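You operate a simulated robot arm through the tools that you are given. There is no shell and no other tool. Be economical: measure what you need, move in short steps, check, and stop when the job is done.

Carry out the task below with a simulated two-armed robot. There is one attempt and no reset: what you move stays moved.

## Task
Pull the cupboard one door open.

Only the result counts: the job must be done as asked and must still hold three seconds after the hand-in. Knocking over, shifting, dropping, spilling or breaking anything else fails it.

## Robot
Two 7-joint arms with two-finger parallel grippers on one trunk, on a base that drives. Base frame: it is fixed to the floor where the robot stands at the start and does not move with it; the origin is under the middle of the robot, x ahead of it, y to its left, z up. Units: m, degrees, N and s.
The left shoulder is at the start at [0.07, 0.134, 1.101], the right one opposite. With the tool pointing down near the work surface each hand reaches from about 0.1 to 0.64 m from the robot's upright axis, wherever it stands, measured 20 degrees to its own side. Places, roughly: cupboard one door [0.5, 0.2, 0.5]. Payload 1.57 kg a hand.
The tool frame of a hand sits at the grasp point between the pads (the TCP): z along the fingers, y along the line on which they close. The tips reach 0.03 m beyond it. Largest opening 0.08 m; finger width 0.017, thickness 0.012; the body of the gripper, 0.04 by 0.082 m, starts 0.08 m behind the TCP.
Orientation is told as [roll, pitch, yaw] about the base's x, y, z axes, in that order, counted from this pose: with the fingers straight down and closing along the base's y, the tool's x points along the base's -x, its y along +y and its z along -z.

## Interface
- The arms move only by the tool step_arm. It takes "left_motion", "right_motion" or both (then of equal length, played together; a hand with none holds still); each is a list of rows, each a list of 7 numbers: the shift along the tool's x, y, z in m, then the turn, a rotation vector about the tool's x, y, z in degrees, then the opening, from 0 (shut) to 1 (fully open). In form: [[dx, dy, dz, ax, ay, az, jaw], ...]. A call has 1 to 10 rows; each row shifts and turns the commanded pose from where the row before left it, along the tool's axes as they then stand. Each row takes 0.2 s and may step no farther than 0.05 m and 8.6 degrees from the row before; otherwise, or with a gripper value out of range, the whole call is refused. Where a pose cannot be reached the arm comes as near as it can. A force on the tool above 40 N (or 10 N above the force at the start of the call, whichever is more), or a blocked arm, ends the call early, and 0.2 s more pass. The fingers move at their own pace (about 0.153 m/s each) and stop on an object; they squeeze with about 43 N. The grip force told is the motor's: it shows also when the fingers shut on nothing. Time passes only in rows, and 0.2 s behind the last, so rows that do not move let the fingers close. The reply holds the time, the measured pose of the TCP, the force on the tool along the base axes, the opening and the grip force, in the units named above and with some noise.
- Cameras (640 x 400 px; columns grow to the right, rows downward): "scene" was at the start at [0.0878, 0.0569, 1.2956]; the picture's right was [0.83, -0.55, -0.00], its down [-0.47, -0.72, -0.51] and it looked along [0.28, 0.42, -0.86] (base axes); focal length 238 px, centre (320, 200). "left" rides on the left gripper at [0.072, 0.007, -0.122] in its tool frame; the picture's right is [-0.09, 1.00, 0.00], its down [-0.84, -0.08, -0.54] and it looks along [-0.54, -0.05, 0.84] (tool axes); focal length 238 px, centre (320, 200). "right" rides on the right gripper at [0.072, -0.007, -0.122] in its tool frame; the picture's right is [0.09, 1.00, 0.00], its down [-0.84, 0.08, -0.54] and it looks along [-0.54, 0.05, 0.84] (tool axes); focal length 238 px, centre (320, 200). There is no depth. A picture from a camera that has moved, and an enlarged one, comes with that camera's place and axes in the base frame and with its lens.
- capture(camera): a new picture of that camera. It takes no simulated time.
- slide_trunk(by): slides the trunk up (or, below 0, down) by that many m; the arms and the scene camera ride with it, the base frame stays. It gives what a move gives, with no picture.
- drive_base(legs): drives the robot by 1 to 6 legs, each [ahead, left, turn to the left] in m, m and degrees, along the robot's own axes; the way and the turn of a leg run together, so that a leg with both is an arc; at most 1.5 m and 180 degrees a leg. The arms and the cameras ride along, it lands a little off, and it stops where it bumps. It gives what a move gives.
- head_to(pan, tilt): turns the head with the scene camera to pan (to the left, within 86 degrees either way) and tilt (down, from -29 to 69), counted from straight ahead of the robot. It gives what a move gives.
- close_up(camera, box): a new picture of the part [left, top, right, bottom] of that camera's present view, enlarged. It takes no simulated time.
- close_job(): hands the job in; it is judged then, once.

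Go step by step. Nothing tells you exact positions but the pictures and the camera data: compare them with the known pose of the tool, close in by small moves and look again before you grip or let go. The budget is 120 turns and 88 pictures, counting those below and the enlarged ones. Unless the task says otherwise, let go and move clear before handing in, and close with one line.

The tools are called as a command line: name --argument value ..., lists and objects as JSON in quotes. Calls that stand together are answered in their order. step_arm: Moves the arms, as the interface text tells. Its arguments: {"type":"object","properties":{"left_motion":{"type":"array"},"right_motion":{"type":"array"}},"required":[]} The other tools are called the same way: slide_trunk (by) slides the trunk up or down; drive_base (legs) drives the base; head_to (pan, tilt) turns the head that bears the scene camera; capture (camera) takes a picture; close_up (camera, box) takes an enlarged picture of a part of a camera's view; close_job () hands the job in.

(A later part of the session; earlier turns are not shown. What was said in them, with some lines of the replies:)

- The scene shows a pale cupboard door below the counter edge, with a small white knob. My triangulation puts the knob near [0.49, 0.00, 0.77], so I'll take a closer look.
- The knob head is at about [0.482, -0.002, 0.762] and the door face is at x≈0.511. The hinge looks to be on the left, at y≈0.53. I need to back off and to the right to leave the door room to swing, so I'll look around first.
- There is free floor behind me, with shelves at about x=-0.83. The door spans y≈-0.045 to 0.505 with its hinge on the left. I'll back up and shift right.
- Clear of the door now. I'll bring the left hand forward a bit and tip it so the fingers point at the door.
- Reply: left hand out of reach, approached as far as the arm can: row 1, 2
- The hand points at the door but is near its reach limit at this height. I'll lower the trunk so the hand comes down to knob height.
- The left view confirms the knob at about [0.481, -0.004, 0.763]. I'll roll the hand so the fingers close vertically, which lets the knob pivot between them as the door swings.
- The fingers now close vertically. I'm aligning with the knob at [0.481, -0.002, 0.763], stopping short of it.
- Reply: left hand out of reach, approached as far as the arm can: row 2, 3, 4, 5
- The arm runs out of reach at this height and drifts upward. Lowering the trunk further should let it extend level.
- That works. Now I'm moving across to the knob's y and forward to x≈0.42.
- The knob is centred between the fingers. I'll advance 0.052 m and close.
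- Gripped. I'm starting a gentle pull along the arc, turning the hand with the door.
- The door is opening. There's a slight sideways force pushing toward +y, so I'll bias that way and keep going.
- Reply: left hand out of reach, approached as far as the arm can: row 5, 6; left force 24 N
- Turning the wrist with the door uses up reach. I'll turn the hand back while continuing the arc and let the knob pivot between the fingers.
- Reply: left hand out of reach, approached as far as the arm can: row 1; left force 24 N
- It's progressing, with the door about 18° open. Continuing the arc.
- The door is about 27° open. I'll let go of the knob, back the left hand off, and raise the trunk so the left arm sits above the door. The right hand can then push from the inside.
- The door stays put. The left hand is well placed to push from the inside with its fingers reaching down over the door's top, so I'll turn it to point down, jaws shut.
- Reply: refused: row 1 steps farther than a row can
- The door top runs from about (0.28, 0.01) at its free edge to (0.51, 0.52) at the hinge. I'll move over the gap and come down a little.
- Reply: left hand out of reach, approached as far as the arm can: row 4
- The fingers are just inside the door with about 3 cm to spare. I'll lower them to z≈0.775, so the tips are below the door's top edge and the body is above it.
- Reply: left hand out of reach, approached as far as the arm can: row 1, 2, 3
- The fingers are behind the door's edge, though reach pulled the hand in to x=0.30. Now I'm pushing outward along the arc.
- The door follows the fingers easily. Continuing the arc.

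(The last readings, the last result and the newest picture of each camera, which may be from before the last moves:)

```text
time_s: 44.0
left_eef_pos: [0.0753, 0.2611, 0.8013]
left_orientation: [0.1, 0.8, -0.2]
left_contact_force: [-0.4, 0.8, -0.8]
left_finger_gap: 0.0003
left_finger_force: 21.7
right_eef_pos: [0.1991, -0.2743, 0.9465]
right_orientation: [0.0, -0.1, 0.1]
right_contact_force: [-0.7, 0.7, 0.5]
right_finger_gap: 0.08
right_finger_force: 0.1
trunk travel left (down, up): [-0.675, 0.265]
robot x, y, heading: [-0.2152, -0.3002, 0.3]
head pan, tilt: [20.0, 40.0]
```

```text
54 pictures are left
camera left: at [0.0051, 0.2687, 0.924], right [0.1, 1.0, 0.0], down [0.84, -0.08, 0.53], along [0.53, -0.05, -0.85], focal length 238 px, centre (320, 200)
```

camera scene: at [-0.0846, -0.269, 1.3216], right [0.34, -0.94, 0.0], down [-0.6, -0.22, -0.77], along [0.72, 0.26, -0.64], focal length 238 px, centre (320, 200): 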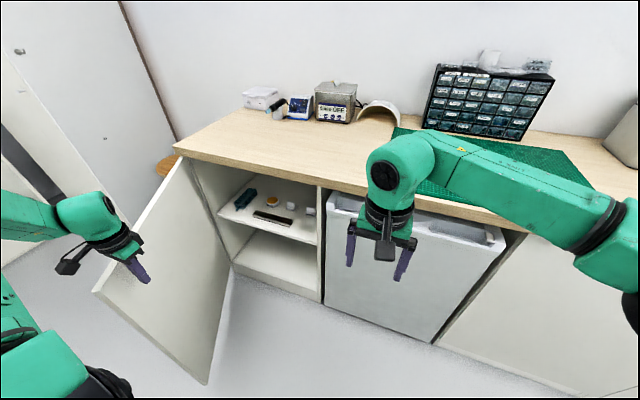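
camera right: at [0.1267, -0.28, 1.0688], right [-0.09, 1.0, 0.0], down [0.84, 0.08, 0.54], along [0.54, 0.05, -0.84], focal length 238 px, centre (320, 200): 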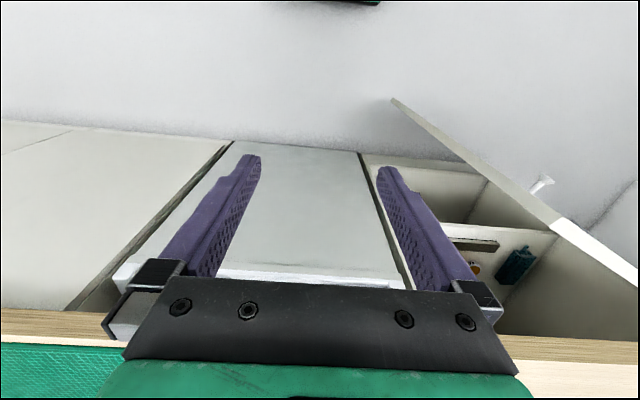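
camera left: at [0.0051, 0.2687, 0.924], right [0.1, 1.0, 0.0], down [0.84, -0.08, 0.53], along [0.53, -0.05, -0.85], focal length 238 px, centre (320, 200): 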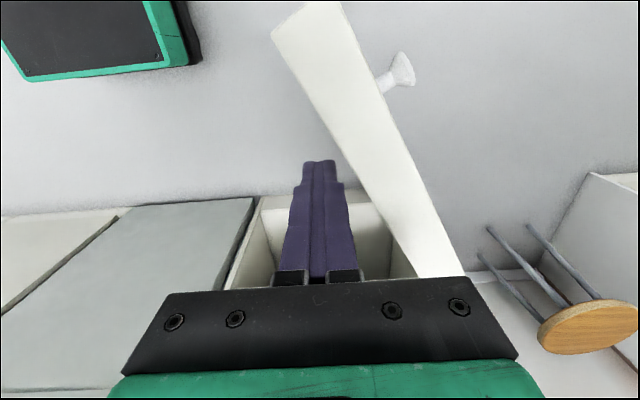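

The door is at about 65°. I'll push it on toward 85°.

step_arm --left_motion '[[0.011, 0.024, 0, 0, 0, 0, 0], [0.01, 0.024, 0, 0, 0, 0, 0], [0.008, 0.024, 0, 0, 0, 0, 0], [0.006, 0.024, 0, 0, 0, 0, 0], [0.004, 0.024, 0, 0, 0, 0, 0], [0.003, 0.022, 0, 0, 0, 0, 0], [0, 0.02, 0, 0, 0, 0, 0]]'

capture --camera "left"

capture --camera "scene"

```text
time_s: 45.6
left_eef_pos: [0.033, 0.3929, 0.8004]
left_orientation: [0.1, 0.7, -0.3]
left_contact_force: [-0.5, -0.5, -0.1]
left_finger_gap: 0.0
left_finger_force: 21.2
left hand out of reach, approached as far as the arm can: row 6, 7
right_eef_pos: [0.1994, -0.2742, 0.9459]
right_orientation: [0.1, -0.1, 0.0]
right_contact_force: [-0.2, 0.4, 0.3]
right_finger_gap: 0.0802
right_finger_force: 0.0
trunk travel left (down, up): [-0.675, 0.265]
robot x, y, heading: [-0.2164, -0.2988, -0.3]
head pan, tilt: [20.0, 40.0]
```

```text
53 pictures are left
camera left: at [-0.0367, 0.3995, 0.9234], right [0.1, 1.0, 0.0], down [0.84, -0.08, 0.53], along [0.53, -0.05, -0.85], focal length 238 px, centre (320, 200)
```

left: 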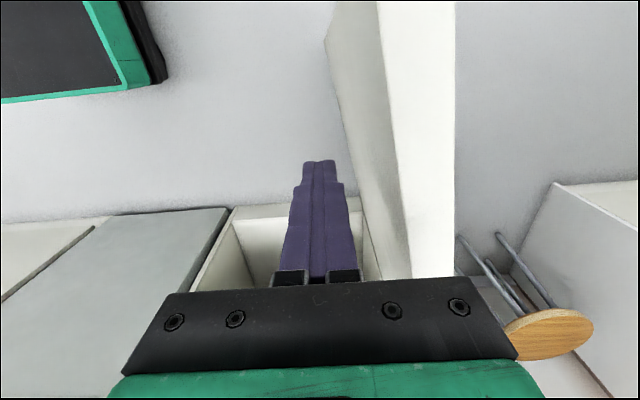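

```text
52 pictures are left
camera scene: at [-0.0845, -0.2701, 1.3217], right [0.34, -0.94, 0.0], down [-0.6, -0.22, -0.77], along [0.72, 0.26, -0.64], focal length 238 px, centre (320, 200)
```

scene: 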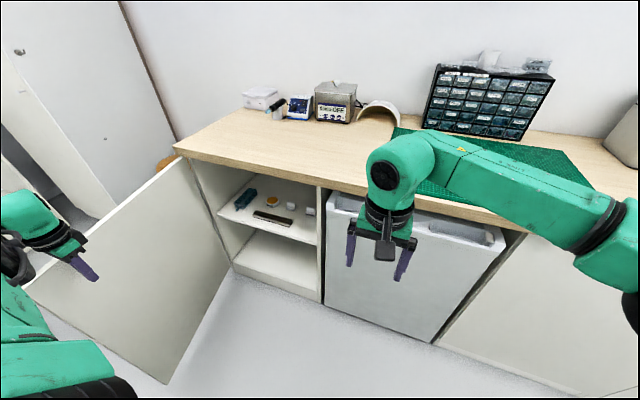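

The door stands roughly square to the cupboard, at about 85°. I'll move the hand clear to the right and up, then check that the door holds.

step_arm --left_motion '[[0, -0.03, 0, 0, 0, 0, 0], [0, -0.03, -0.02, 0, 0, 0, 0], [0, -0.03, -0.03, 0, 0, 0, 0], [0, -0.03, -0.03, 0, 0, 0, 0], [0, 0, -0.04, 0, 0, 0, 0], [0, 0, -0.03, 0, 0, 0, 0], [0, 0, 0, 0, 0, 0, 0], [0, 0, 0, 0, 0, 0, 0], [0, 0, 0, 0, 0, 0, 0]]'

capture --camera "scene"

capture --camera "left"

```text
time_s: 47.6
left_eef_pos: [0.0349, 0.2729, 0.9525]
left_orientation: [0.0, 0.8, -0.3]
left_contact_force: [0.6, 0.3, -0.6]
left_finger_gap: 0.0
left_finger_force: 21.2
right_eef_pos: [0.1996, -0.2752, 0.9461]
right_orientation: [0.2, 0.0, 0.1]
right_contact_force: [-0.3, 0.2, -0.5]
right_finger_gap: 0.0799
right_finger_force: 0.1
trunk travel left (down, up): [-0.675, 0.265]
robot x, y, heading: [-0.2148, -0.299, 0.1]
head pan, tilt: [20.0, 40.0]
```

```text
51 pictures are left
camera scene: at [-0.0843, -0.27, 1.3216], right [0.34, -0.94, 0.0], down [-0.6, -0.22, -0.77], along [0.72, 0.26, -0.64], focal length 238 px, centre (320, 200)
```

scene: 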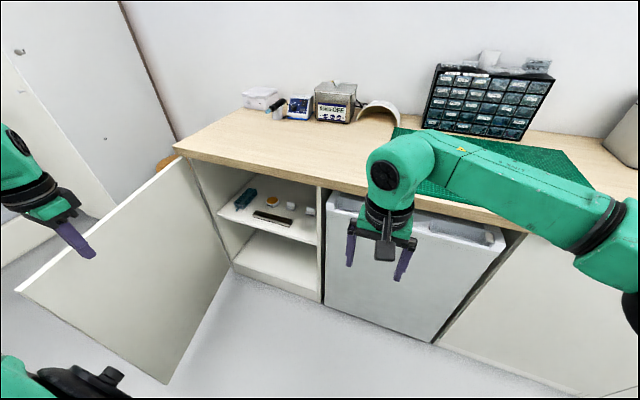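

```text
50 pictures are left
camera left: at [-0.0353, 0.2797, 1.0748], right [0.1, 1.0, 0.0], down [0.84, -0.08, 0.53], along [0.53, -0.05, -0.85], focal length 238 px, centre (320, 200)
```

left: 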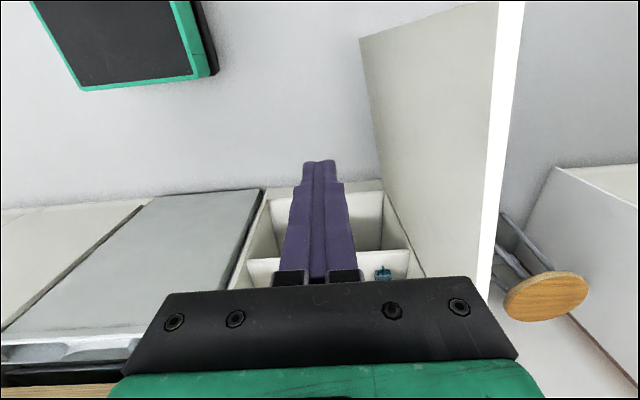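

The door stands wide open at about 85–90° and isn't moving. Both hands are clear and nothing else has been disturbed, so I'm handing in.

close_job

```text
The job is handed in.
```

Cupboard one's door is pulled wide open, to about 85–90°; it was holding still with both hands clear when I handed in, and I saw nothing else disturbed.
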